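You operate a simulated robot arm through the tools that you are given. There is no shell and no other tool. Be economical: measure what you need, move in short steps, check, and stop when the job is done.

You are at the controls of a simulated two-armed robot. One attempt, no reset.

Task
Take the jug on the top of the low bench and put it away on the top shelf of the green rack. Put the white cloth from the top of the low bench on the lower shelf of the green rack and the blue cloth on the top of the short bench. Put the pipe labelled "DN20" from the top of the short bench on the top shelf of the green rack and the pipe that says "DN40" on the upper shelf of the green rack. Open the blue box lid. Any order will do. Set down upright: jug.

The check looks at the end state, three seconds after you hand in, the way a careful person would. Anything else that was tipped, shoved, dropped, spilled or broken makes it a failure. A push-on lid holds only when it is set on centred and level and pressed home; a screw cap is set on level and turned clockwise until tight. Flat cloth is picked up by pressing the open fingertips on it (5 to 10 N) and closing them slowly along it; thin cloth reads only 2 to 8 mm in the jaws.

Robot
Two 7-joint arms with fingered hands on one trunk, on a base that drives. Base frame: it is fixed to the floor where the robot stands at the start and does not move with it; the origin is under the middle of the robot, x ahead of it, y to its left, z up; the surface under the hand at the start is at about z = 50. Readings come in cm, degrees, newtons and seconds.
The left shoulder is at the start at [4, 14.6, 90.4], the right one opposite. With the tool pointing down near the work surface each hand reaches from about 26 to 70 cm from the robot's upright axis, wherever it stands, measured 20 degrees to its own side. Places, roughly: blue box lid [-590, 90, 110]; cloth [100, 0, 50]; jug [50, 25, 50]; lower shelf of the green rack [300, 80, 60]; pipe [325, -75, 100]; top of the short bench [320, -60, 90]; top shelf of the green rack [300, 80, 140]; upper shelf of the green rack [300, 80, 100]. Payload 4 kg a hand.
Tool frame (each hand has its own): the origin (TCP) lies between the finger pads and is the grasp point; the fingertips stand 2.6 cm ahead of it; z points along the fingers, y is the line along which they close. Largest opening 14.8 cm; the body of the gripper starts 7.3 cm behind the TCP. The gripper is a hand of 3 fingers: y runs from the thumb to the fingers, the wrist lies at [0, 0, -22.4] in the tool frame, and closing takes about 1.5 s.
Orientation is that of the tool frame in the base frame, as [roll, pitch, yaw] about the fixed x, y, z axes, in that order (R = Rz(yaw) Ry(pitch) Rx(roll)). With the fingers straight down and closing along the base's y, the tool's x points along the base's -x, its y along +y and its z along -z.

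Tools
- The arms move only by the tool apply_moves. It takes "left_commands", "right_commands" or both (then of equal length, played together; a hand with none holds still); each is a list of rows, each a list of 7 numbers: the shift along the base's x, y, z in cm, then the turn, a rotation vector about the base's x, y, z in degrees, then the closure in counts, from 0 (fully open) to 255 (shut). In form: [[tx, ty, tz, wx, wy, wz, grip], ...]. A call has 1 to 8 rows; each row shifts and turns the commanded pose from where the row before left it. Rows are played at 5 a second. More than 5 cm and 8.6 degrees between two rows, or a gripper value outside its range, and nothing of the call is played. Where a pose cannot be reached the arm comes as near as it can. A force on the tool above 40 N (or 10 N above the force at the start of the call, whichever is more), or a blocked arm, ends the call early, and 0.2 s more pass. Each finger travels about 10.8 cm/s and halts on what it meets, pressing with about 30 N; the grip force reading is that of the motor and also rises with nothing between the fingers. The clock runs only during rows and for 0.2 s after the last one: add rows that do not move to give the fingers time. It gives the time, the measured TCP pose, the force on the tool (base axes), the opening and the grip force at its end, in the units of the frame above (readings bear some noise), with the torque about the TCP (base axes, N m) and any sound that the robot's microphone picked up, and new pictures: "views" is both (left out), scene, wrist or none (wrist: the cameras of the hands that moved).
- Cameras (640 x 400 px; columns grow to the right, rows downward): "scene" is now at [10.11, 2.43, 112.07]; the picture's right is [0.29, -0.96, 0.00], its down [-0.64, -0.20, -0.74] and it looks along [0.71, 0.22, -0.67] (base axes); focal length 294 px, centre (320, 200). "left" rides on the left gripper at [-6.8, -3.9, -9] in its tool frame; the picture's right is [0.50, -0.87, 0.00], its down [0.66, 0.38, -0.65] and it looks along [0.57, 0.33, 0.76] (tool axes); focal length 222 px, centre (320, 200). "right" rides on the right gripper at [6.8, -3.9, -9] in its tool frame; the picture's right is [0.50, 0.87, 0.00], its down [-0.66, 0.38, -0.65] and it looks along [-0.57, 0.33, 0.76] (tool axes); focal length 222 px, centre (320, 200). There is no depth. A picture from a camera that has moved, and an enlarged one, comes with that camera's place and axes in the base frame and with its lens.
- slide_trunk(by): slides the trunk up (or, below 0, down) by that many cm; the arms and the scene camera ride with it, the base frame stays. It gives what a move gives, with no picture.
- drive_base(legs): drives the robot by 1 to 6 legs, each [ahead, left, turn to the left] in cm, cm and degrees, along the robot's own axes; the way and the turn of a leg run together, so that a leg with both is an arc; at most 150 cm and 180 degrees a leg. The arms and the cameras ride along, it lands a little off, and it stops where it bumps. It gives what a move gives, and a new picture of the scene camera.
- hand_shape(shape, hand): the hand has 3 fingers and takes this shape, open, in about a second: jaw (thumb against the fingers, like two jaws); tri (thumb and two fingers); tip (a fingertip pinch); poke (one finger out to press); point (the index stretched); flat (the hand flat); cup (the hand cupped); fist (a fist). The gripper value then closes the fingers along that shape, each until it touches; the sizes above hold for jaw. It gives what a move gives, with no picture.
- pan_tilt(pan, tilt): turns the head with the scene camera to pan (to the left, within 86 degrees either way) and tilt (down, from -29 to 69), counted from straight ahead of the robot. It gives what a move gives, and a new picture of the scene camera.
- close_up(camera, box): a new picture of the part [left, top, right, bottom] of that camera's present view, enlarged. The clock stands still meanwhile.
- job_done(): hands the job in; it is judged then, once.

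Work in short steps. Places have to be worked out from the pictures, the camera data and where the tool is seen: move nearer, look again, correct. Check each grasp and each placing, and mend what went wrong. You have 175 turns and 260 pictures in all, those below and enlarged ones among them. Open the grippers and draw the arms clear of the work before you hand the job in, unless the task says otherwise; then end with one line.

The tools are called after "Emit:" by a JSON object that holds its "op" and its "data". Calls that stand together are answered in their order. apply_moves: Moves the arms, as the interface text tells. Its arguments: {"type":"object","properties":{"left_commands":{"type":"array","items":{"type":"array","items":{"type":"number"}}},"right_commands":{"type":"array","items":{"type":"array","items":{"type":"number"}}},"views":{"type":"string","enum":["both","scene","wrist","none"]}},"required":[]} The other tools are called the same way: slide_trunk (by) slides the trunk up or down; hand_shape (shape, hand) gives the hand a shape; drive_base (legs) drives the base; pan_tilt (pan, tilt) turns the head that bears the scene camera; close_up (camera, box) takes an enlarged picture of a part of a camera's view; job_done () hands the job in.

At the start:

```text
t: 0.0
left_ee_pos: [47.23, 35.36, 78.63]
left_tool_rot: [179.9, 0.0, 179.9]
left_force: [-0.3, -0.5, -0.3]
left_torque: [0.02, -0.01, -0.02]
left_finger_gap: 14.78
left_grip_force: 0.0
left_shape: jaw
right_ee_pos: [43.71, -11.12, 74.24]
right_tool_rot: [180.0, 0.0, 180.0]
right_force: [-0.9, -0.1, 0.2]
right_torque: [-0.03, -0.02, 0.03]
right_finger_gap: 14.77
right_grip_force: 0.1
right_shape: jaw
trunk travel left (down, up): [-7.5, 43.1]
robot x, y, heading: [-0.01, 0.29, 0.0]
head pan, tilt: [16.9, 42.2]
```

scene: 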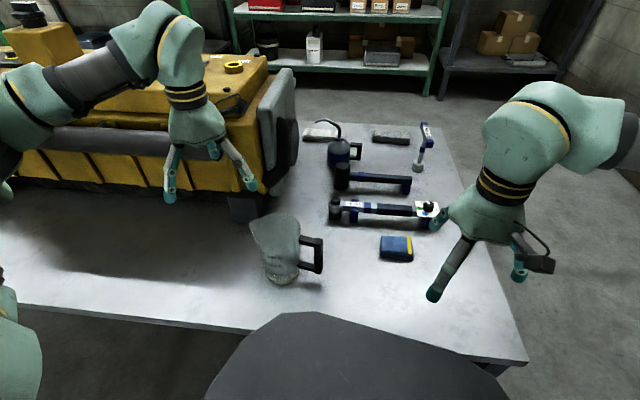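
right: 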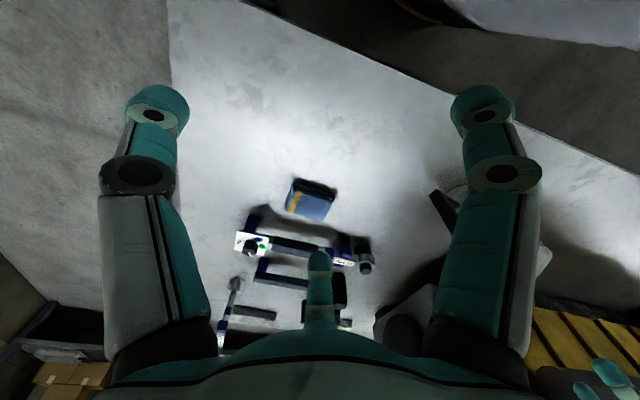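
left: 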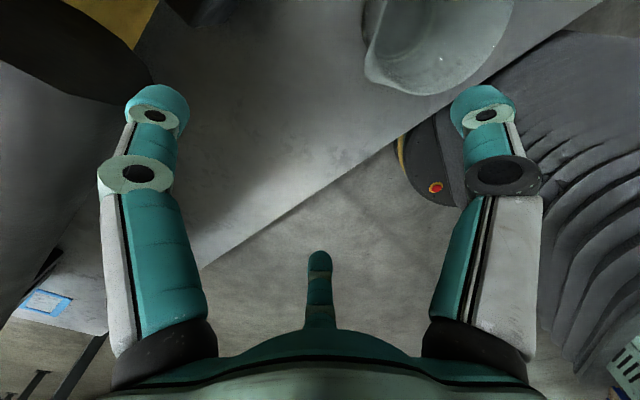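

The jug is near the left-centre of the bench; several tools lie behind it. I look closer at the bench objects and the rack.

Emit:
{"op": "close_up", "data": {"camera": "scene", "box": [240, 110, 460, 300]}}

Emit:
{"op": "pan_tilt", "data": {"pan": 0, "tilt": 15}}

```text
2.11 times, centred on (350, 205) of scene
camera zoom: at [10.11, 2.43, 112.07], right [0.29, -0.96, 0.0], down [-0.64, -0.2, -0.74], along [0.71, 0.22, -0.67], focal length 620 px, centre (257, 190)
```

zoom: 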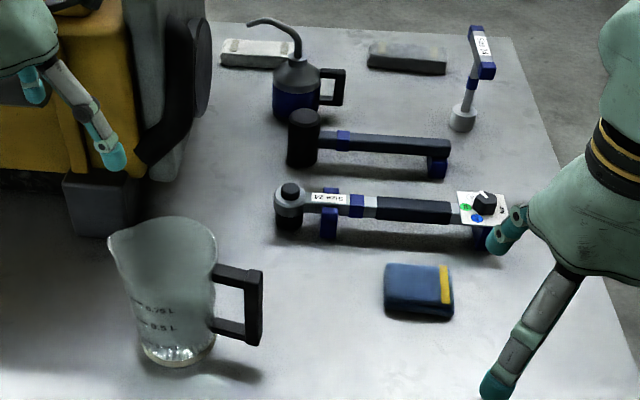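

```text
t: 0.9
left_ee_pos: [47.21, 35.31, 78.54]
left_tool_rot: [-180.0, 0.0, 180.0]
left_force: [0.2, 0.9, -0.2]
left_torque: [-0.01, 0.0, 0.04]
left_finger_gap: 14.8
left_grip_force: 0.1
left_shape: jaw
right_ee_pos: [43.7, -11.1, 74.31]
right_tool_rot: [180.0, 0.0, -179.9]
right_force: [-0.4, 0.2, 0.8]
right_torque: [0.04, 0.03, -0.01]
right_finger_gap: 14.79
right_grip_force: 0.0
right_shape: jaw
trunk travel left (down, up): [-7.5, 43.1]
robot x, y, heading: [-0.22, 0.37, 0.0]
head pan, tilt: [0.0, 15.0]
camera scene: at [11.47, 0.0, 116.34], right [0.0, -1.0, 0.0], down [-0.26, 0.0, -0.97], along [0.97, 0.0, -0.26], focal length 294 px, centre (320, 200)
```

scene: 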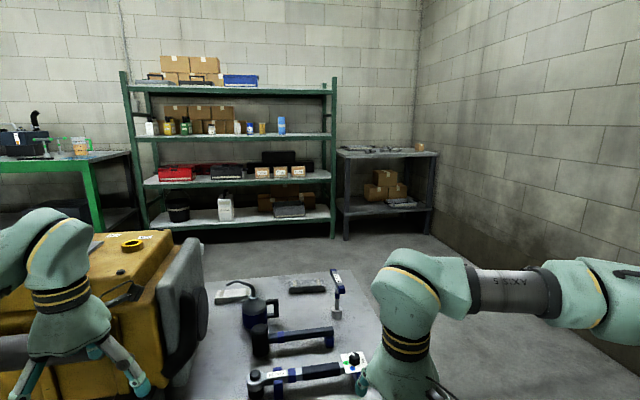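

The rack has shelves at about z 20/60/100/140; the short bench is right of it. I judge the jug at about (48, 23.5) with its handle toward -y, the blue cloth at (63, -2), the white cloth at (114, 35). I turn the left hand for a side grasp from the jug's left and bring the right hand over the blue cloth.

Emit:
{"op": "apply_moves", "data": {"left_commands": [[-0.8, 0, 0, 0, 0, -8.5, 0], [-0.8, 0, 0, 0, 0, -8.5, 0], [-0.8, 0, 0, 0, 0, -8.5, 0], [-0.8, 0, 0, 0, 0, -8.5, 0], [-0.8, 0, 0, 0, 0, -8.5, 0], [-0.8, 0, 0, 0, 0, -8.5, 0], [-0.8, 0.2, 0, 0, 0, -8.5, 0], [-0.8, 0.2, 0, -7.1, -4.1, 0, 0]], "right_commands": [[2.4, 1.1, 0, 0, 0, 0, 0], [2.4, 1.1, 0, 0, 0, 0, 0], [2.4, 1.1, 0, 0, 0, 0, 0], [2.4, 1.1, 0, 0, 0, 0, 0], [2.4, 1.1, 0, 0, 0, 0, 0], [2.4, 1.1, 0, 0, 0, 0, 0], [2.4, 1.1, 0, 0, 0, 0, 0], [2.4, 1.1, 0, 0, 0, 0, 0]], "views": "none"}}

Emit:
{"op": "pan_tilt", "data": {"pan": 15, "tilt": 45}}

```text
t: 2.7
left_ee_pos: [40.74, 36.02, 78.52]
left_tool_rot: [-180.0, 8.3, 120.5]
left_force: [-0.1, -0.6, 0.4]
left_torque: [0.01, -0.03, 0.01]
left_finger_gap: 14.78
left_grip_force: 0.1
left_shape: jaw
right_ee_pos: [62.83, -2.13, 74.38]
right_tool_rot: [-179.9, 0.0, -180.0]
right_force: [-0.4, 1.5, -0.1]
right_torque: [-0.02, 0.01, 0.03]
right_finger_gap: 14.79
right_grip_force: 0.0
right_shape: jaw
trunk travel left (down, up): [-7.5, 43.1]
robot x, y, heading: [-0.19, -0.0, 0.2]
head pan, tilt: [0.0, 15.0]
```

```text
t: 3.7
left_ee_pos: [40.68, 35.79, 78.57]
left_tool_rot: [-179.9, 8.2, 120.5]
left_force: [0.6, 0.0, 0.9]
left_torque: [0.03, -0.01, 0.0]
left_finger_gap: 14.79
left_grip_force: 0.0
left_shape: jaw
right_ee_pos: [62.99, -2.32, 74.23]
right_tool_rot: [-179.9, 0.0, 180.0]
right_force: [-0.7, -1.1, -0.9]
right_torque: [0.03, 0.01, -0.01]
right_finger_gap: 14.77
right_grip_force: 0.1
right_shape: jaw
trunk travel left (down, up): [-7.5, 43.1]
robot x, y, heading: [0.06, -0.21, -0.3]
head pan, tilt: [15.0, 45.0]
camera scene: at [9.99, 2.1, 111.68], right [0.26, -0.97, 0.0], down [-0.68, -0.18, -0.71], along [0.68, 0.18, -0.71], focal length 294 px, centre (320, 200)
```

scene: 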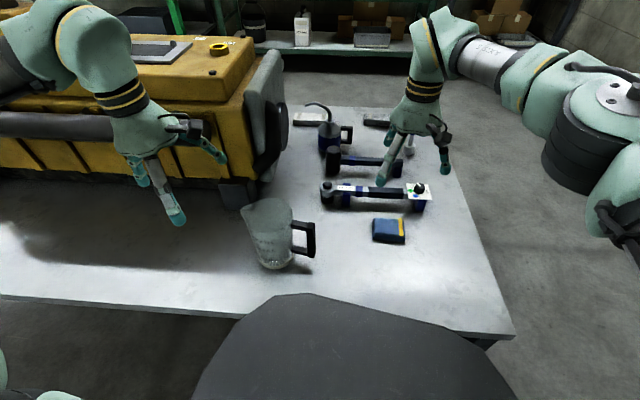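

The left hand tilts the right way. I continue the tilt, and lower the right hand above the blue cloth.

Emit:
{"op": "apply_moves", "data": {"left_commands": [[0, 0, 0, -7.3, -4.2, 0, 0], [0, 0, 0, -7.3, -4.2, 0, 0], [0, 0, 0, -7.3, -4.2, 0, 0], [0, 0, 0, -7.3, -4.2, 0, 0], [0, 0, 0, -7.3, -4.2, 0, 0], [0, 0, 0, -7.3, -4.2, 0, 0], [0, 0, 0, -7.3, -4.2, 0, 0], [0, 0, 0, -7.3, -4.2, 0, 0]], "right_commands": [[0, 0, -1.8, 0, 0, 0, 0], [0, 0, -1.8, 0, 0, 0, 0], [0, 0, -1.8, 0, 0, 0, 0], [0, 0, -1.8, 0, 0, 0, 0], [0, 0, -1.8, 0, 0, 0, 0], [0, 0, -1.8, 0, 0, 0, 0], [0, 0, -1.8, 0, 0, 0, 0], [0, 0, -1.8, 0, 0, 0, 0]], "views": "both"}}

```text
t: 5.7
left_ee_pos: [35.85, 37.98, 70.21]
left_tool_rot: [-157.2, 57.3, 143.4]
left_force: [0.5, -0.3, 0.0]
left_torque: [0.01, -0.01, 0.0]
left_finger_gap: 14.8
left_grip_force: 0.2
left_shape: jaw
left hand out of reach, approached as far as the arm can: row 7, 8
right_ee_pos: [62.97, -2.34, 59.78]
right_tool_rot: [-179.9, -0.1, 179.9]
right_force: [-0.1, -0.1, -0.2]
right_torque: [0.03, 0.0, -0.02]
right_finger_gap: 14.82
right_grip_force: 0.0
right_shape: jaw
trunk travel left (down, up): [-7.5, 43.1]
robot x, y, heading: [-0.09, -0.01, 0.0]
head pan, tilt: [15.0, 45.0]
stopped in row 8 (left hand): the arm was blocked; the commanded pose is now the measured one
camera scene: at [10.05, 2.08, 111.67], right [0.26, -0.97, 0.0], down [-0.68, -0.18, -0.71], along [0.68, 0.18, -0.71], focal length 294 px, centre (320, 200)
camera right: at [56.19, -6.22, 68.83], right [-0.5, 0.87, 0.0], down [0.66, 0.38, 0.65], along [0.57, 0.33, -0.76], focal length 222 px, centre (320, 200)
camera left: at [32.07, 40.66, 81.18], right [-0.92, -0.31, -0.24], down [-0.23, 0.92, -0.31], along [0.32, -0.23, -0.92], focal length 222 px, centre (320, 200)
```

scene: 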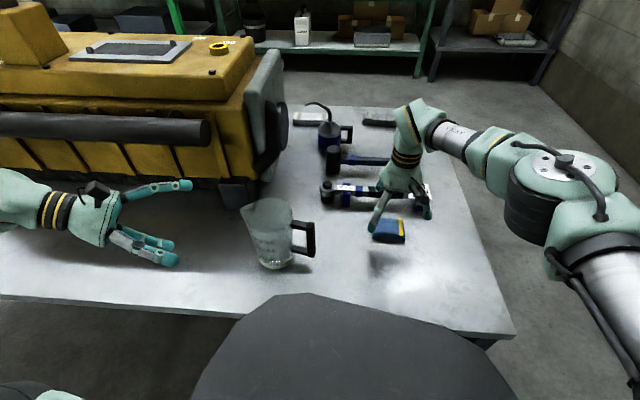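
right: 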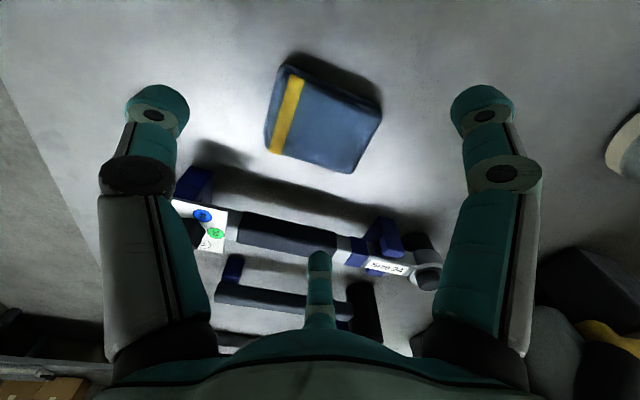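
left: 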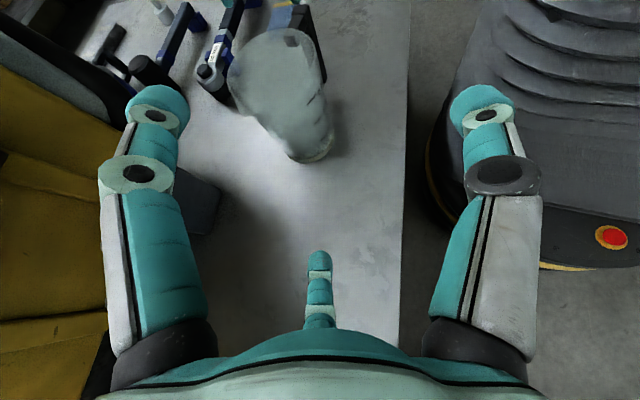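

The left arm ran into its reach limit with that yaw; I'll regrasp the jug later after turning the base. The blue cloth is centred at about (62.4, -2.5), ~7 cm square, turned ~11°. I align the right hand, pre-close to ~5 cm and lower just above it.

Emit:
{"op": "apply_moves", "data": {"right_commands": [[-0.3, -0.1, 0, 0, 0, 5.5, 80], [-0.3, -0.1, 0, 0, 0, 5.5, 160], [0, 0, 0, 0, 0, 0, 160], [0, 0, -1.5, 0, 0, 0, 160], [0, 0, -1.5, 0, 0, 0, 160], [0, 0, -0.8, 0, 0, 0, 160]], "views": "wrist"}}

```text
t: 7.1
left_ee_pos: [35.83, 38.05, 70.19]
left_tool_rot: [-157.0, 57.5, 143.6]
left_force: [1.0, 0.9, -0.6]
left_torque: [-0.03, -0.02, 0.0]
left_finger_gap: 14.79
left_grip_force: 0.1
left_shape: jaw
right_ee_pos: [62.39, -2.56, 55.98]
right_tool_rot: [-180.0, 0.0, -169.0]
right_force: [0.0, -0.1, -0.5]
right_torque: [-0.03, 0.01, 0.02]
right_finger_gap: 5.55
right_grip_force: 0.1
right_shape: jaw
trunk travel left (down, up): [-7.5, 43.1]
robot x, y, heading: [-0.14, -0.18, -0.0]
head pan, tilt: [15.0, 45.0]
camera right: at [56.42, -7.62, 65.07], right [-0.66, 0.76, 0.0], down [0.57, 0.5, 0.65], along [0.49, 0.43, -0.76], focal length 222 px, centre (320, 200)
```

right: 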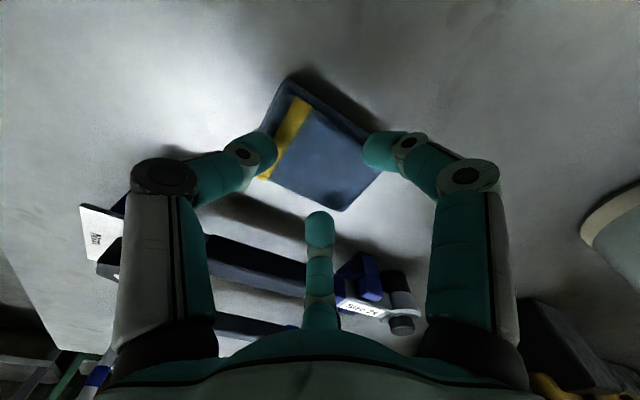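

The hand is centred on the cloth. I close a bit more so the tips land on it, then press down gently.

Emit:
{"op": "apply_moves", "data": {"right_commands": [[0, 0, -0.4, 0, 0, 0, 185], [0, 0, -0.4, 0, 0, 0, 185], [0, 0, -0.3, 0, 0, 0, 185], [0, 0, -0.3, 0, 0, 0, 185]], "views": "none"}}

```text
t: 8.1
left_ee_pos: [35.63, 37.97, 70.0]
left_tool_rot: [-157.2, 57.4, 143.3]
left_force: [0.0, 0.6, 0.3]
left_torque: [0.02, 0.0, 0.01]
left_finger_gap: 14.78
left_grip_force: 0.0
left_shape: jaw
right_ee_pos: [62.33, -2.72, 54.71]
right_tool_rot: [-179.9, 0.0, -169.1]
right_force: [-0.2, -3.5, 12.6]
right_torque: [-0.11, -0.07, 0.03]
right_finger_gap: 1.7
right_grip_force: 30.0
right_shape: jaw
trunk travel left (down, up): [-7.5, 43.1]
robot x, y, heading: [0.14, 0.13, -0.2]
head pan, tilt: [15.0, 45.0]
```

The gap reads 1.7 with 30 N grip, so it may already be holding cloth. I close further slowly and look.

Emit:
{"op": "apply_moves", "data": {"right_commands": [[0, 0, 0.2, 0, 0, 0, 205], [0, 0, 0, 0, 0, 0, 225], [0, 0, 0, 0, 0, 0, 245], [0, 0, 0, 0, 0, 0, 245]], "views": "wrist"}}

```text
t: 9.1
left_ee_pos: [35.77, 38.0, 70.23]
left_tool_rot: [-157.1, 57.5, 143.4]
left_force: [0.4, 0.1, 0.1]
left_torque: [0.0, -0.02, -0.01]
left_finger_gap: 14.8
left_grip_force: 0.0
left_shape: jaw
right_ee_pos: [62.35, -2.54, 54.78]
right_tool_rot: [-180.0, 0.1, -169.0]
right_force: [2.0, -1.8, 10.7]
right_torque: [-0.1, -0.12, -0.01]
right_finger_gap: 1.26
right_grip_force: 29.6
right_shape: jaw
trunk travel left (down, up): [-7.5, 43.1]
robot x, y, heading: [0.16, 0.14, -0.3]
head pan, tilt: [15.0, 45.0]
camera right: at [56.36, -7.64, 63.95], right [-0.66, 0.76, 0.0], down [0.57, 0.5, 0.65], along [0.49, 0.43, -0.76], focal length 222 px, centre (320, 200)
```

right: 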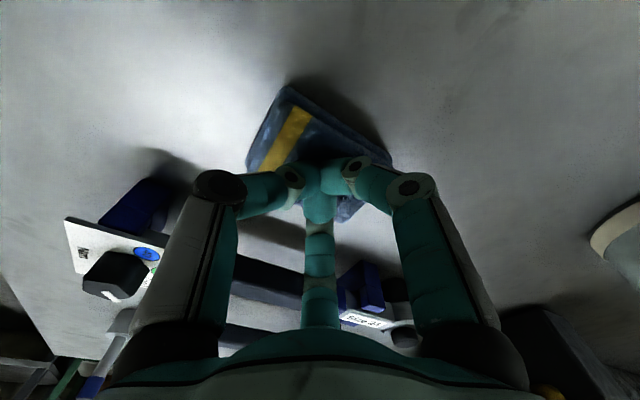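

Gap 1.26 cm with force on the cloth's top. I lift 4 cm to see whether it comes along.

Emit:
{"op": "apply_moves", "data": {"right_commands": [[0, 0, 1, 0, 0, 0, 250], [0, 0, 1.5, 0, 0, 0, 250], [0, 0, 2, 0, 0, 0, 250], [0, 0, 2, 0, 0, 0, 250]], "views": "both"}}

```text
t: 10.1
left_ee_pos: [35.8, 38.02, 70.17]
left_tool_rot: [-157.1, 57.5, 143.4]
left_force: [0.0, -0.4, 0.1]
left_torque: [-0.01, 0.02, 0.02]
left_finger_gap: 14.78
left_grip_force: 0.1
left_shape: jaw
right_ee_pos: [62.4, -2.55, 61.29]
right_tool_rot: [-179.9, 0.1, -169.0]
right_force: [0.9, -0.1, -0.1]
right_torque: [-0.02, -0.02, 0.02]
right_finger_gap: 0.3
right_grip_force: 0.1
right_shape: jaw
trunk travel left (down, up): [-7.5, 43.1]
robot x, y, heading: [0.21, -0.13, 0.0]
head pan, tilt: [15.0, 45.0]
camera scene: at [9.95, 2.12, 111.67], right [0.26, -0.97, 0.0], down [-0.68, -0.18, -0.71], along [0.68, 0.18, -0.71], focal length 294 px, centre (320, 200)
camera right: at [56.42, -7.62, 70.37], right [-0.66, 0.76, 0.0], down [0.57, 0.5, 0.65], along [0.49, 0.43, -0.76], focal length 222 px, centre (320, 200)
```

scene: 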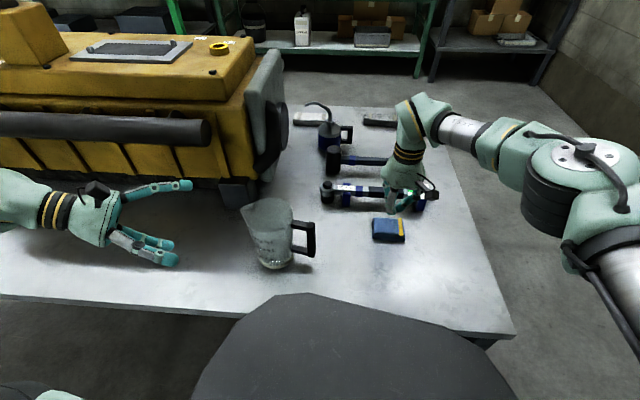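
right: 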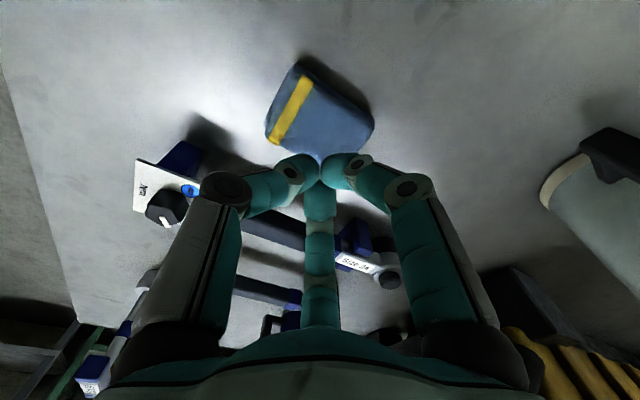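

It slipped out: the cloth is a ~2 cm thick folded pad, ~7 cm wide. I'll straddle the pad and squeeze it by its sides instead.

Emit:
{"op": "apply_moves", "data": {"right_commands": [[-0.2, -0.1, 0, 0, 0, 0, 150], [0, 0, 0, 0, 0, 0, 40], [0, 0, 0, 0, 0, 0, 40], [0, 0, -2, 0, 0, 0, 40], [0, 0, -2, 0, 0, 0, 40], [0, 0, -2, 0, 0, 0, 40], [0, 0, -1, 0, 0, 0, 40]], "views": "wrist"}}

```text
t: 11.7
left_ee_pos: [35.77, 38.1, 70.26]
left_tool_rot: [-157.2, 57.3, 143.4]
left_force: [-0.4, -1.2, 0.6]
left_torque: [0.03, -0.01, 0.0]
left_finger_gap: 14.81
left_grip_force: 0.2
left_shape: jaw
right_ee_pos: [62.19, -2.63, 54.25]
right_tool_rot: [-180.0, 0.0, -169.0]
right_force: [-0.2, -0.1, 0.3]
right_torque: [-0.02, 0.01, 0.01]
right_finger_gap: 12.47
right_grip_force: 0.0
right_shape: jaw
trunk travel left (down, up): [-7.5, 43.1]
robot x, y, heading: [-0.05, -0.36, 0.1]
head pan, tilt: [15.0, 45.0]
camera right: at [56.27, -7.71, 63.33], right [-0.66, 0.76, 0.0], down [0.57, 0.5, 0.65], along [0.49, 0.43, -0.76], focal length 222 px, centre (320, 200)
```

right: 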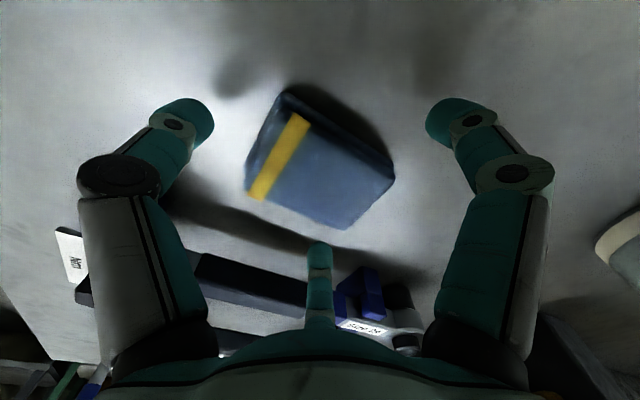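

The pad is centred among the three fingers. I go down 1 cm more and close slowly on its sides.

Emit:
{"op": "apply_moves", "data": {"right_commands": [[0, 0, -0.5, 0, 0, 0, 60], [0, 0, -0.4, 0, 0, 0, 90], [0, 0, 0, 0, 0, 0, 120], [0, 0, 0, 0, 0, 0, 140], [0, 0, 0, 0, 0, 0, 160], [0, 0, 0, 0, 0, 0, 180], [0, 0, 0, 0, 0, 0, 200], [0, 0, 0, 0, 0, 0, 200]], "views": "wrist"}}

```text
t: 13.5
left_ee_pos: [35.64, 37.94, 70.25]
left_tool_rot: [-157.1, 57.6, 143.4]
left_force: [0.3, 0.4, -0.2]
left_torque: [-0.01, -0.03, 0.01]
left_finger_gap: 14.77
left_grip_force: 0.1
left_shape: jaw
right_ee_pos: [62.03, -2.67, 53.54]
right_tool_rot: [-180.0, 0.2, -169.0]
right_force: [0.9, -2.3, 14.3]
right_torque: [-0.58, 0.2, 0.08]
right_finger_gap: 5.97
right_grip_force: 30.7
right_shape: jaw
trunk travel left (down, up): [-7.5, 43.1]
robot x, y, heading: [-0.23, 0.42, -0.1]
head pan, tilt: [15.0, 45.0]
camera right: at [56.2, -7.74, 62.62], right [-0.66, 0.76, 0.0], down [0.57, 0.5, 0.66], along [0.5, 0.43, -0.76], focal length 222 px, centre (320, 200)
```

right: 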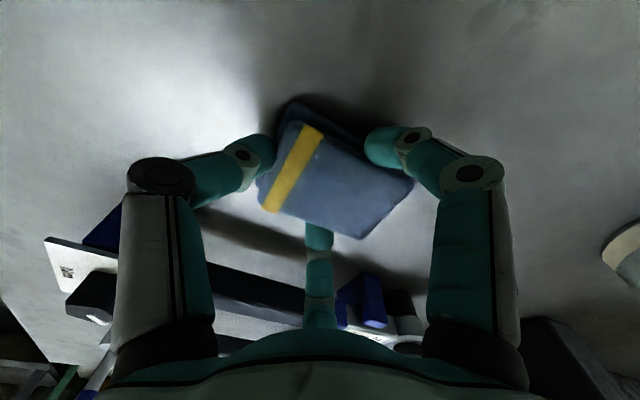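

Three fingers now squeeze the pad at a 6 cm gap, 30 N. I lift slowly.

Emit:
{"op": "apply_moves", "data": {"right_commands": [[0, 0, 0.5, 0, 0, 0, 215], [0, 0, 1, 0, 0, 0, 215], [0, 0, 1.5, 0, 0, 0, 215], [0, 0, 2, 0, 0, 0, 215], [0, 0, 2, 0, 0, 0, 215]], "views": "both"}}

```text
t: 14.7
left_ee_pos: [35.86, 37.99, 70.17]
left_tool_rot: [-157.1, 57.5, 143.6]
left_force: [-0.5, -0.8, -0.5]
left_torque: [0.03, -0.03, 0.02]
left_finger_gap: 14.78
left_grip_force: 0.0
left_shape: jaw
right_ee_pos: [61.97, -2.7, 60.44]
right_tool_rot: [179.9, 0.0, -169.0]
right_force: [0.3, -0.1, -0.6]
right_torque: [0.0, -0.03, 0.03]
right_finger_gap: 5.85
right_grip_force: 30.1
right_shape: jaw
trunk travel left (down, up): [-7.5, 43.1]
robot x, y, heading: [-0.04, -0.3, -0.3]
head pan, tilt: [15.0, 45.0]
camera scene: at [9.95, 2.12, 111.67], right [0.26, -0.97, 0.0], down [-0.68, -0.18, -0.71], along [0.68, 0.18, -0.71], focal length 294 px, centre (320, 200)
camera right: at [56.13, -7.65, 69.53], right [-0.66, 0.75, 0.0], down [0.57, 0.5, 0.65], along [0.49, 0.43, -0.76], focal length 222 px, centre (320, 200)
```

scene: 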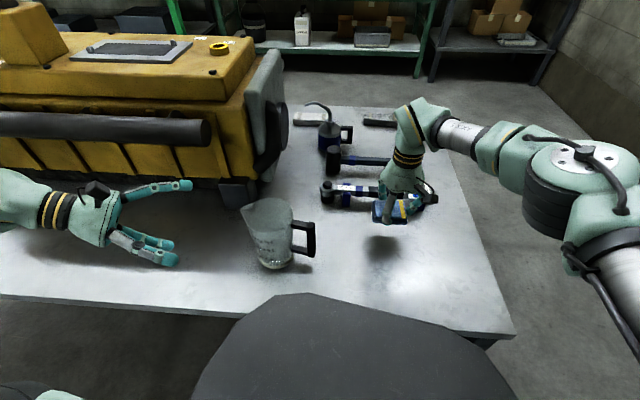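
right: 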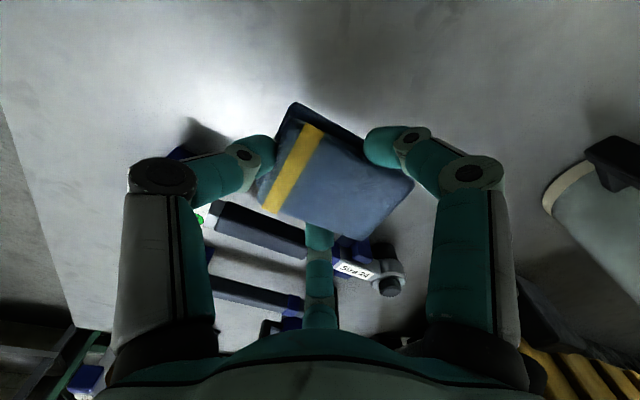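

The blue cloth is held. For a comfortable jug grasp I'll stand back-left and face right-diagonal; first I raise the right hand well above the jug and pull it in a little.

Emit:
{"op": "apply_moves", "data": {"right_commands": [[-1, -1, 3.5, 0, 0, 0, 215], [-1, -1, 3.5, 0, 0, 0, 215], [-2, -1, 3.5, 0, 0, 0, 215], [-2, -1, 3.5, 0, 0, 0, 215], [-2, -1, 3.5, 0, 0, 0, 215], [-2, -1, 3.5, 0, 0, 0, 215], [-2, -1, 3.5, 0, 0, 0, 215], [-2, -1, 2, 0, 0, 0, 215]], "views": "none"}}

Emit:
{"op": "drive_base", "data": {"legs": [[-11, 0, 0], [0, 41, 0], [0, 0, -45]]}}

```text
t: 16.5
left_ee_pos: [35.75, 38.0, 70.15]
left_tool_rot: [-157.0, 57.5, 143.4]
left_force: [-0.4, -0.4, 0.2]
left_torque: [0.03, 0.0, -0.02]
left_finger_gap: 14.78
left_grip_force: 0.1
left_shape: jaw
right_ee_pos: [48.26, -10.88, 87.08]
right_tool_rot: [-179.9, 0.0, -168.9]
right_force: [0.8, 0.3, -1.7]
right_torque: [-0.02, -0.01, -0.03]
right_finger_gap: 5.83
right_grip_force: 30.3
right_shape: jaw
trunk travel left (down, up): [-7.5, 43.1]
robot x, y, heading: [-0.14, 0.24, -0.3]
head pan, tilt: [15.0, 45.0]
```

```text
t: 21.9
left_ee_pos: [40.95, 42.53, 70.33]
left_tool_rot: [-157.3, 57.6, 98.2]
left_force: [0.7, -0.1, -0.6]
left_torque: [-0.03, -0.05, 0.02]
left_finger_gap: 14.81
left_grip_force: 0.2
left_shape: jaw
right_ee_pos: [15.13, -0.86, 87.05]
right_tool_rot: [179.9, 0.0, 146.0]
right_force: [0.0, 0.1, -0.7]
right_torque: [-0.02, 0.0, 0.02]
right_finger_gap: 5.87
right_grip_force: 30.1
right_shape: jaw
trunk travel left (down, up): [-7.5, 43.1]
robot x, y, heading: [-10.82, 40.95, -44.8]
head pan, tilt: [15.0, 45.0]
camera scene: at [-2.74, 35.39, 111.7], right [-0.5, -0.87, 0.0], down [-0.61, 0.35, -0.71], along [0.61, -0.35, -0.71], focal length 294 px, centre (320, 200)
```

scene: 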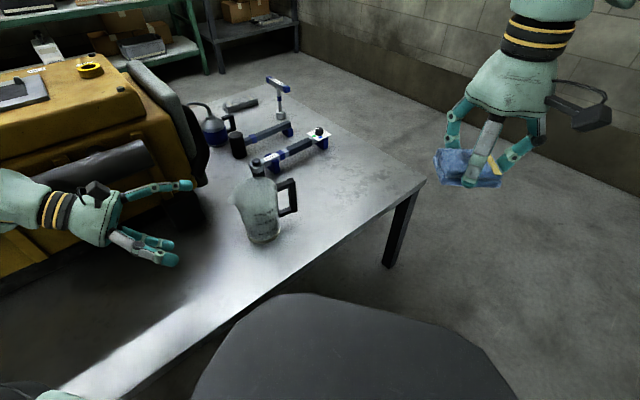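

Robot stands well; the jug axis is at about (47.3, 24), top near z 66, handle toward -y. I turn the left hand to point at the jug (azimuth -50°, 15° down) 16 cm short of it.

Emit:
{"op": "apply_moves", "data": {"left_commands": [[-0.5, -0.78, -0.54, -1.53, -1.98, 6.55, 0], [-0.5, -0.78, -0.54, -1.53, -1.98, 6.55, 0], [-0.5, -0.78, -0.54, -1.53, -1.98, 6.55, 0], [-0.5, -0.78, -0.54, -1.53, -1.98, 6.55, 0], [-0.5, -0.78, -0.54, -1.53, -1.98, 6.55, 0], [-0.5, -0.78, -0.54, -1.53, -1.98, 6.55, 0], [-0.5, -0.78, -0.54, -1.53, -1.98, 6.55, 0], [-0.5, -0.78, -0.54, -1.53, -1.98, 6.55, 0]], "views": "both"}}

```text
t: 23.7
left_ee_pos: [38.72, 36.34, 64.15]
left_tool_rot: [-179.1, 74.8, 131.0]
left_force: [0.4, -0.3, -0.3]
left_torque: [0.01, -0.01, -0.03]
left_finger_gap: 14.81
left_grip_force: 0.0
left_shape: jaw
left hand out of reach, approached as far as the arm can: row 7, 8
right_ee_pos: [15.46, -0.83, 86.93]
right_tool_rot: [-179.9, 0.0, 146.1]
right_force: [-0.1, -0.6, -0.6]
right_torque: [-0.03, 0.03, 0.02]
right_finger_gap: 5.82
right_grip_force: 29.6
right_shape: jaw
trunk travel left (down, up): [-7.5, 43.1]
robot x, y, heading: [-11.07, 40.79, -45.0]
head pan, tilt: [15.0, 45.0]
camera scene: at [-2.44, 35.35, 111.67], right [-0.5, -0.87, 0.0], down [-0.61, 0.35, -0.71], along [0.61, -0.35, -0.71], focal length 294 px, centre (320, 200)
camera left: at [31.31, 39.02, 73.13], right [-0.75, -0.46, -0.48], down [-0.23, 0.86, -0.46], along [0.62, -0.24, -0.75], focal length 222 px, centre (320, 200)
```

scene: 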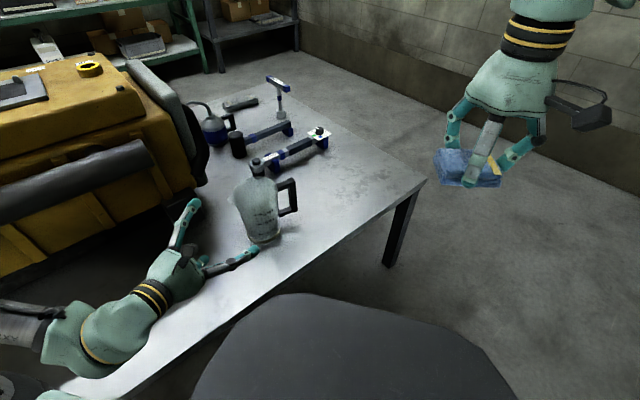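
left: 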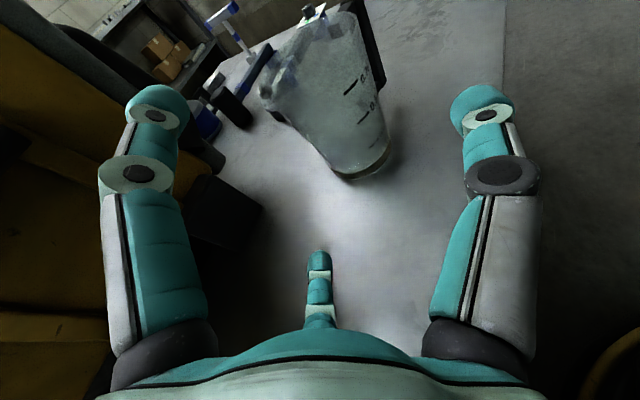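

Before closing in I need to understand the finger geometry; I zoom in on the left hand.

Emit:
{"op": "close_up", "data": {"camera": "scene", "box": [110, 160, 310, 320]}}

Emit:
{"op": "close_up", "data": {"camera": "scene", "box": [420, 60, 620, 200]}}

```text
2.50 times, centred on (210, 240) of scene
camera zoom: at [-2.44, 35.35, 111.67], right [-0.5, -0.87, 0.0], down [-0.61, 0.35, -0.71], along [0.61, -0.35, -0.71], focal length 736 px, centre (595, 100)
```

zoom: 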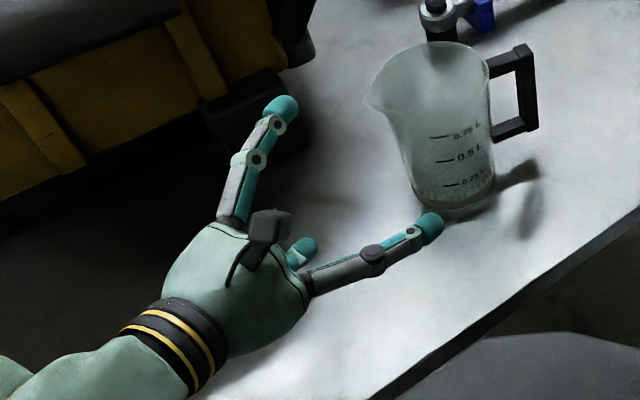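

```text
2.86 times, centred on (520, 130) of scene
camera zoom: at [-2.44, 35.35, 111.67], right [-0.5, -0.87, 0.0], down [-0.61, 0.35, -0.71], along [0.61, -0.35, -0.71], focal length 841 px, centre (-251, 400)
```

zoom: 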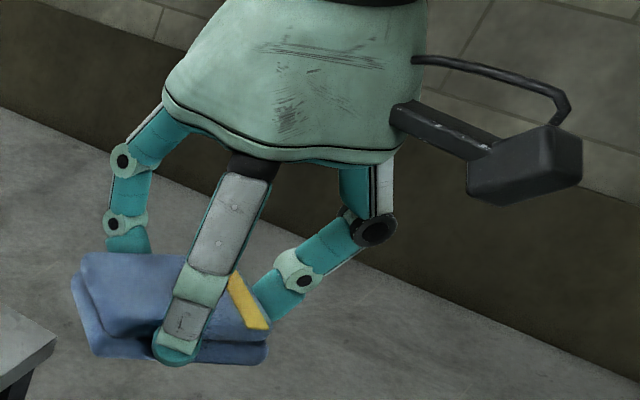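

The hand is a symmetric three-finger claw, so a top-down grasp around the jug body (handle between two fingers) is better. I raise the left hand and turn it back to pointing down.

Emit:
{"op": "apply_moves", "data": {"left_commands": [[-0.3, 0.3, 2.2, 6.3, 5.47, 0, 0], [-0.3, 0.3, 2.2, 6.3, 5.47, 0, 0], [-0.3, 0.3, 2.2, 6.3, 5.47, 0, 0], [0, 0, 2.2, 6.3, 5.47, 0, 0], [0, 0, 2.2, 6.3, 5.47, 0, 0], [0, 0, 2.2, 6.3, 5.47, 0, 0], [0, 0, 1, 6.3, 5.47, 0, 0], [0, 0, 1, 6.3, 5.47, 0, 0]], "views": "none"}}

Emit:
{"op": "apply_moves", "data": {"left_commands": [[0.5, -0.5, 0, 6.3, 5.47, 0, 0], [0.8, -1, 0, 0, 0, 6.3, 0], [0.8, -1, 0, 0, 0, 6.3, 0], [0.8, -1, 0, 0, 0, 6.3, 0]], "views": "both"}}

```text
t: 25.5
left_ee_pos: [34.16, 30.83, 70.08]
left_tool_rot: [-178.5, 13.2, 130.3]
left_force: [0.8, 0.1, 0.4]
left_torque: [-0.03, -0.01, -0.03]
left_finger_gap: 14.79
left_grip_force: 0.1
left_shape: jaw
left hand out of reach, approached as far as the arm can: row 1, 2, 3, 4, 5, 6, 7, 8
right_ee_pos: [15.62, -0.65, 87.0]
right_tool_rot: [-179.9, -0.2, 146.0]
right_force: [0.5, 0.7, -0.9]
right_torque: [0.01, 0.0, 0.0]
right_finger_gap: 5.84
right_grip_force: 30.1
right_shape: jaw
trunk travel left (down, up): [-7.5, 43.1]
robot x, y, heading: [-11.19, 41.2, -45.4]
head pan, tilt: [15.0, 45.0]
```

```text
t: 26.5
left_ee_pos: [36.85, 27.08, 70.22]
left_tool_rot: [-178.5, 3.0, 150.1]
left_force: [-0.3, 0.8, 0.2]
left_torque: [-0.03, -0.06, -0.01]
left_finger_gap: 14.8
left_grip_force: 0.1
left_shape: jaw
right_ee_pos: [15.4, -0.79, 87.03]
right_tool_rot: [180.0, 0.0, 146.0]
right_force: [0.4, 0.3, -0.1]
right_torque: [0.0, 0.05, -0.01]
right_finger_gap: 5.84
right_grip_force: 30.4
right_shape: jaw
trunk travel left (down, up): [-7.5, 43.1]
robot x, y, heading: [-10.84, 40.64, -45.2]
head pan, tilt: [15.0, 45.0]
camera scene: at [-2.47, 35.36, 111.67], right [-0.5, -0.87, 0.0], down [-0.61, 0.35, -0.71], along [0.61, -0.35, -0.71], focal length 294 px, centre (320, 200)
camera left: at [40.49, 20.68, 79.71], right [-0.86, -0.5, 0.0], down [-0.4, 0.68, 0.61], along [-0.3, 0.53, -0.79], focal length 222 px, centre (320, 200)
```

scene: 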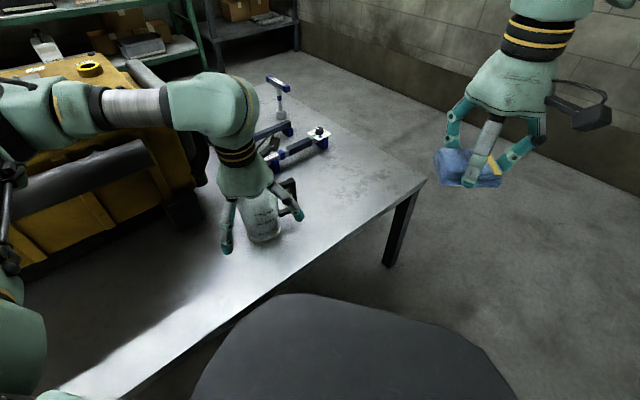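
left: 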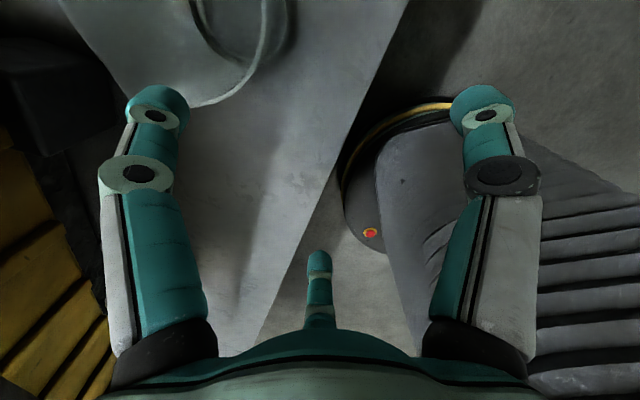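

No contact so far; the hand is down-pointing next to the jug. I raise it to z≈78 and then move over the jug.

Emit:
{"op": "apply_moves", "data": {"left_commands": [[-0.3, 0.3, 3, 0, 0, 0, 0], [0, 0, 3, 0, 0, 0, 0], [0, 0, 2.5, 0, 0, 0, 0], [2, -0.5, 0, 0, 0, 0, 0], [2, -0.5, 0, 0, 0, 0, 0], [2, -0.5, 0, 0, 0, 0, 0], [2, -0.5, 0, 0, 0, 0, 0], [2, -0.5, 0, 0, 0, 0, 0]], "views": "both"}}

```text
t: 28.3
left_ee_pos: [46.56, 24.77, 78.81]
left_tool_rot: [-178.7, 2.9, 150.1]
left_force: [0.4, 0.2, -0.8]
left_torque: [-0.03, 0.03, 0.01]
left_finger_gap: 14.81
left_grip_force: 0.0
left_shape: jaw
right_ee_pos: [15.42, -0.97, 86.95]
right_tool_rot: [-180.0, 0.0, 146.0]
right_force: [-0.3, -0.2, -1.0]
right_torque: [-0.02, 0.04, 0.02]
right_finger_gap: 5.79
right_grip_force: 30.1
right_shape: jaw
trunk travel left (down, up): [-7.5, 43.1]
robot x, y, heading: [-11.14, 40.94, -45.2]
head pan, tilt: [15.0, 45.0]
camera scene: at [-2.43, 35.36, 111.67], right [-0.5, -0.87, 0.0], down [-0.61, 0.35, -0.71], along [0.61, -0.35, -0.71], focal length 294 px, centre (320, 200)
camera left: at [50.23, 18.43, 88.21], right [-0.87, -0.5, -0.01], down [-0.4, 0.68, 0.61], along [-0.3, 0.53, -0.79], focal length 222 px, centre (320, 200)
```

scene: 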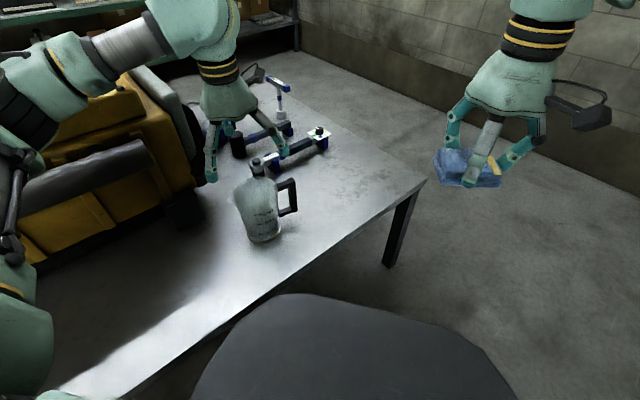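
left: 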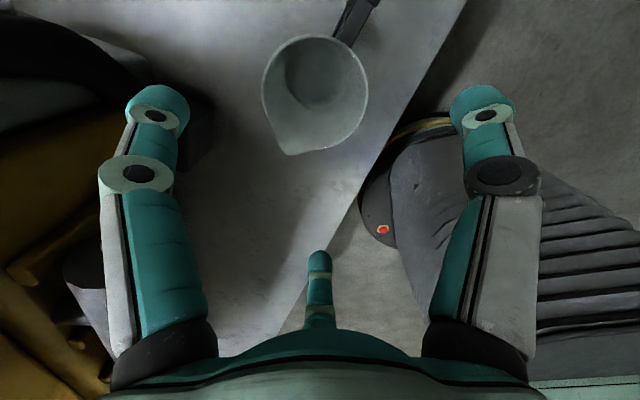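

Seen from above: jug rim centre ≈ (48.1, 23.4), handle azimuth ≈ -95°, spout ≈ +95°, rim ~10 cm wide. I rotate the claw -60° so fingers land at about -60/60/180°, clear of both, and centre it.

Emit:
{"op": "apply_moves", "data": {"left_commands": [[0.3, -0.3, 0, 1.4, 2.5, 0, 0], [0.2, -0.2, 0, 0, 0, -8.5, 0], [0.2, -0.2, 0, 0, 0, -8.5, 0], [0.2, -0.2, 0, 0, 0, -8.5, 0], [0.2, -0.2, 0, 0, 0, -8.5, 0], [0.2, -0.2, 0, 0, 0, -8.5, 0], [0.2, -0.1, 0, 0, 0, -8.5, 0], [0, 0, 0, 0, 0, -8.5, 0]], "views": "both"}}

```text
t: 30.1
left_ee_pos: [36.35, 23.29, 76.55]
left_tool_rot: [-179.3, 0.5, 91.2]
left_force: [-0.2, -0.2, 0.8]
left_torque: [0.04, 0.03, 0.02]
left_finger_gap: 14.79
left_grip_force: 0.0
left_shape: jaw
left hand out of reach, approached as far as the arm can: row 6, 7, 8
right_ee_pos: [15.29, -0.96, 86.89]
right_tool_rot: [180.0, 0.0, 146.0]
right_force: [0.2, -0.1, -0.4]
right_torque: [-0.01, -0.03, -0.01]
right_finger_gap: 5.8
right_grip_force: 29.5
right_shape: jaw
trunk travel left (down, up): [-7.5, 43.1]
robot x, y, heading: [-11.23, 41.07, -45.0]
head pan, tilt: [15.0, 45.0]
camera scene: at [-2.49, 35.35, 111.67], right [-0.5, -0.87, 0.0], down [-0.61, 0.35, -0.71], along [0.61, -0.35, -0.71], focal length 294 px, centre (320, 200)
camera left: at [32.6, 16.51, 85.61], right [-0.88, 0.48, 0.01], down [0.37, 0.67, 0.64], along [0.31, 0.57, -0.76], focal length 222 px, centre (320, 200)
```

scene: 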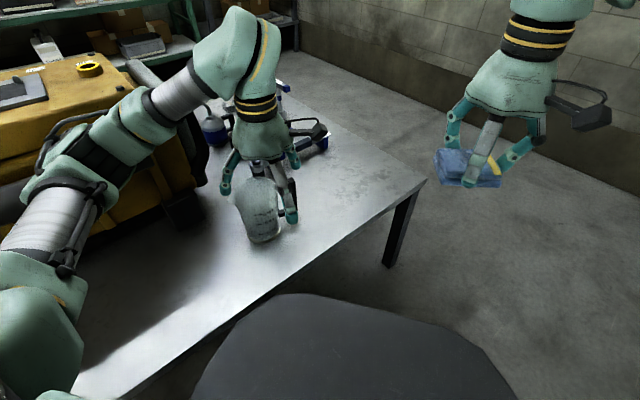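
left: 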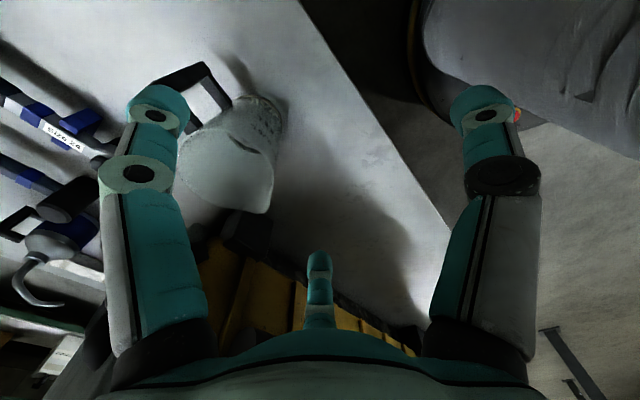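

That yaw isn't reachable from this stance. From the original heading a +30° yaw is easy and gives the same finger layout, so I lift the left hand a bit and drive back there (hands pass above the jug).

Emit:
{"op": "apply_moves", "data": {"left_commands": [[-0.5, 0.5, 2, 0, 0, 8.5, 0], [-0.5, 0.5, 2, 0, 0, 8.5, 0], [0, 0, 2, 0, 0, 8.5, 0], [0, 0, 2, 0, 0, 8.5, 0], [0, 0, 0, 0, 0, 8.5, 0], [0, 0, 0, 0, 0, 8.5, 0]], "views": "none"}}

Emit:
{"op": "drive_base", "data": {"legs": [[0, 0, 45], [0, -36, 0], [11, 0, 0]]}}

```text
t: 31.5
left_ee_pos: [35.24, 24.25, 84.5]
left_tool_rot: [-178.6, 0.0, 141.7]
left_force: [0.7, 0.1, 0.2]
left_torque: [0.01, -0.02, -0.02]
left_finger_gap: 14.81
left_grip_force: 0.0
left_shape: jaw
right_ee_pos: [15.42, -0.92, 86.97]
right_tool_rot: [-179.9, -0.1, 146.0]
right_force: [-0.4, 0.2, -0.9]
right_torque: [0.01, -0.02, 0.0]
right_finger_gap: 5.84
right_grip_force: 30.2
right_shape: jaw
trunk travel left (down, up): [-7.5, 43.1]
robot x, y, heading: [-11.14, 41.02, -44.8]
head pan, tilt: [15.0, 45.0]
```

```text
t: 36.6
left_ee_pos: [44.48, 26.03, 84.33]
left_tool_rot: [-178.6, 0.1, -173.5]
left_force: [0.1, 0.1, 0.8]
left_torque: [-0.01, 0.04, -0.04]
left_finger_gap: 14.78
left_grip_force: 0.0
left_shape: jaw
right_ee_pos: [48.24, -5.85, 86.87]
right_tool_rot: [180.0, -0.1, -169.2]
right_force: [0.9, 0.1, -0.3]
right_torque: [-0.01, 0.03, 0.0]
right_finger_gap: 5.79
right_grip_force: 29.8
right_shape: jaw
trunk travel left (down, up): [-7.5, 43.1]
robot x, y, heading: [0.1, 5.09, -0.1]
head pan, tilt: [15.0, 45.0]
camera scene: at [10.06, 7.15, 111.66], right [0.26, -0.97, 0.0], down [-0.68, -0.18, -0.71], along [0.68, 0.18, -0.71], focal length 294 px, centre (320, 200)
```

scene: 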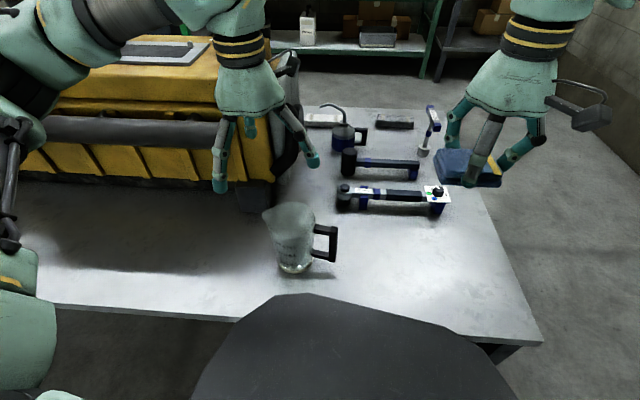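

Good stance. I yaw the left hand +23.5° and centre above the jug, then look.

Emit:
{"op": "apply_moves", "data": {"left_commands": [[1.2, -0.9, 0, 0, 0, 8, 0], [1.2, -0.9, 0, 0, 0, 8, 0], [1.2, -0.8, 0, 1, 0, 7.5, 0], [0, 0, -2, 0, 0, 0, 0], [0, 0, -2, 0, 0, 0, 0]], "views": "wrist"}}

```text
t: 37.8
left_ee_pos: [48.12, 23.36, 80.32]
left_tool_rot: [-179.5, 0.5, -150.0]
left_force: [0.5, -0.1, -0.7]
left_torque: [0.0, 0.01, 0.01]
left_finger_gap: 14.83
left_grip_force: 0.1
left_shape: jaw
right_ee_pos: [48.19, -5.87, 86.92]
right_tool_rot: [-179.9, 0.0, -169.1]
right_force: [0.6, -0.3, -0.6]
right_torque: [0.0, 0.03, 0.01]
right_finger_gap: 5.81
right_grip_force: 29.9
right_shape: jaw
trunk travel left (down, up): [-7.5, 43.1]
robot x, y, heading: [-0.02, 5.2, -0.1]
head pan, tilt: [15.0, 45.0]
camera left: at [55.79, 23.43, 89.48], right [0.0, -1.0, 0.0], down [-0.76, 0.0, 0.65], along [-0.65, 0.0, -0.76], focal length 222 px, centre (320, 200)
```

left: 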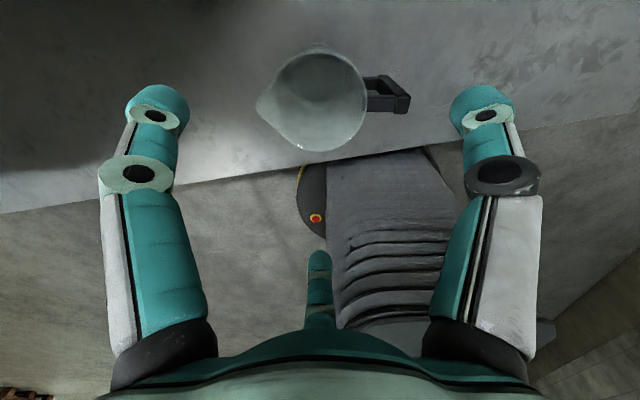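

The jug is nicely centred between the fingers. I shift slightly and lower to z≈66.

Emit:
{"op": "apply_moves", "data": {"left_commands": [[0.4, 0.2, -2.4, 0, 0, 0, 0], [0.1, 0.1, -2.4, 0, 0, 0, 0], [0, 0, -2.4, 0, 0, 0, 0], [0, 0, -2.4, 0, 0, 0, 0], [0, 0, -2.4, 0, 0, 0, 0], [0, 0, -2.4, 0, 0, 0, 0]], "views": "both"}}

```text
t: 39.2
left_ee_pos: [48.52, 23.78, 65.98]
left_tool_rot: [-179.4, 0.6, -150.0]
left_force: [0.9, 0.9, -0.2]
left_torque: [0.03, 0.01, -0.07]
left_finger_gap: 14.78
left_grip_force: 0.1
left_shape: jaw
right_ee_pos: [48.15, -5.85, 86.98]
right_tool_rot: [-179.9, 0.0, -169.0]
right_force: [0.2, 0.0, -0.9]
right_torque: [-0.01, 0.0, -0.02]
right_finger_gap: 5.83
right_grip_force: 29.8
right_shape: jaw
trunk travel left (down, up): [-7.5, 43.1]
robot x, y, heading: [0.3, 5.37, -0.1]
head pan, tilt: [15.0, 45.0]
camera scene: at [9.98, 7.16, 111.67], right [0.26, -0.97, 0.0], down [-0.68, -0.18, -0.71], along [0.68, 0.18, -0.71], focal length 294 px, centre (320, 200)
camera left: at [56.21, 23.79, 75.16], right [0.0, -1.0, 0.0], down [-0.76, 0.0, 0.65], along [-0.65, 0.0, -0.76], focal length 222 px, centre (320, 200)
```

scene: 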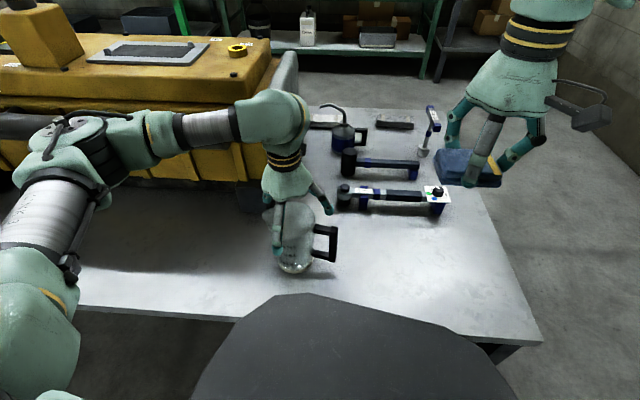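
left: 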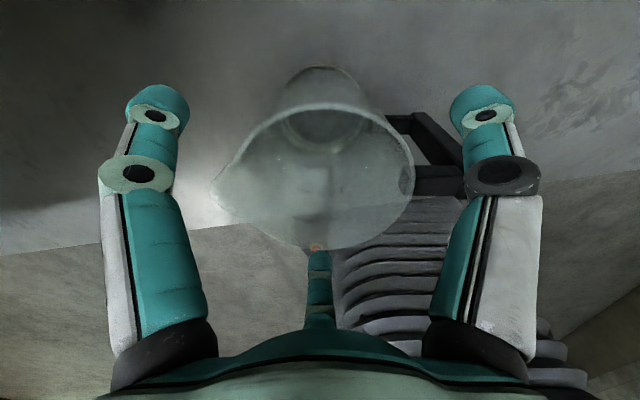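

Rim sits at z≈65, centred. I lower to z≈61 and close on the body.

Emit:
{"op": "apply_moves", "data": {"left_commands": [[0.2, 0, -1.7, 0, 0, 0, 0], [0.1, 0, -1.7, 0, 0, 0, 0], [0, 0, -1.6, 0, 0, 0, 0], [0, 0, 0, 0, 0, 0, 40], [0, 0, 0, 0, 0, 0, 80], [0, 0, 0, 0, 0, 0, 110], [0, 0, 0, 0, 0, 0, 140], [0, 0, 0, 0, 0, 0, 170]], "views": "both"}}

```text
t: 41.0
left_ee_pos: [48.8, 23.66, 60.98]
left_tool_rot: [-179.5, 0.4, -150.0]
left_force: [0.2, -1.0, -0.5]
left_torque: [0.02, 0.01, -0.02]
left_finger_gap: 8.77
left_grip_force: 29.6
left_shape: jaw
right_ee_pos: [48.22, -5.72, 86.97]
right_tool_rot: [180.0, 0.0, -169.1]
right_force: [0.7, 0.0, -0.6]
right_torque: [-0.01, -0.01, 0.0]
right_finger_gap: 5.83
right_grip_force: 29.7
right_shape: jaw
trunk travel left (down, up): [-7.5, 43.1]
robot x, y, heading: [0.03, 4.99, -0.3]
head pan, tilt: [15.0, 45.0]
camera scene: at [9.97, 7.15, 111.67], right [0.26, -0.97, 0.0], down [-0.68, -0.18, -0.71], along [0.68, 0.18, -0.71], focal length 294 px, centre (320, 200)
camera left: at [56.55, 23.78, 70.15], right [0.0, -1.0, 0.0], down [-0.76, 0.0, 0.65], along [-0.65, 0.0, -0.76], focal length 222 px, centre (320, 200)
```

scene: 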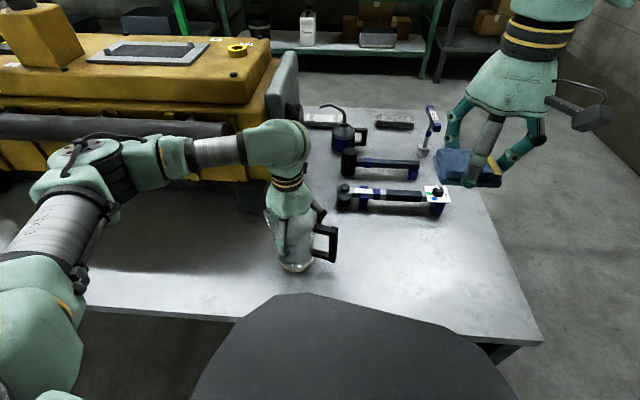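
left: 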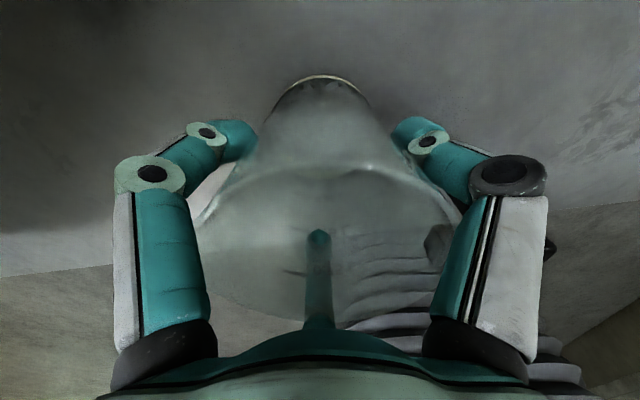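

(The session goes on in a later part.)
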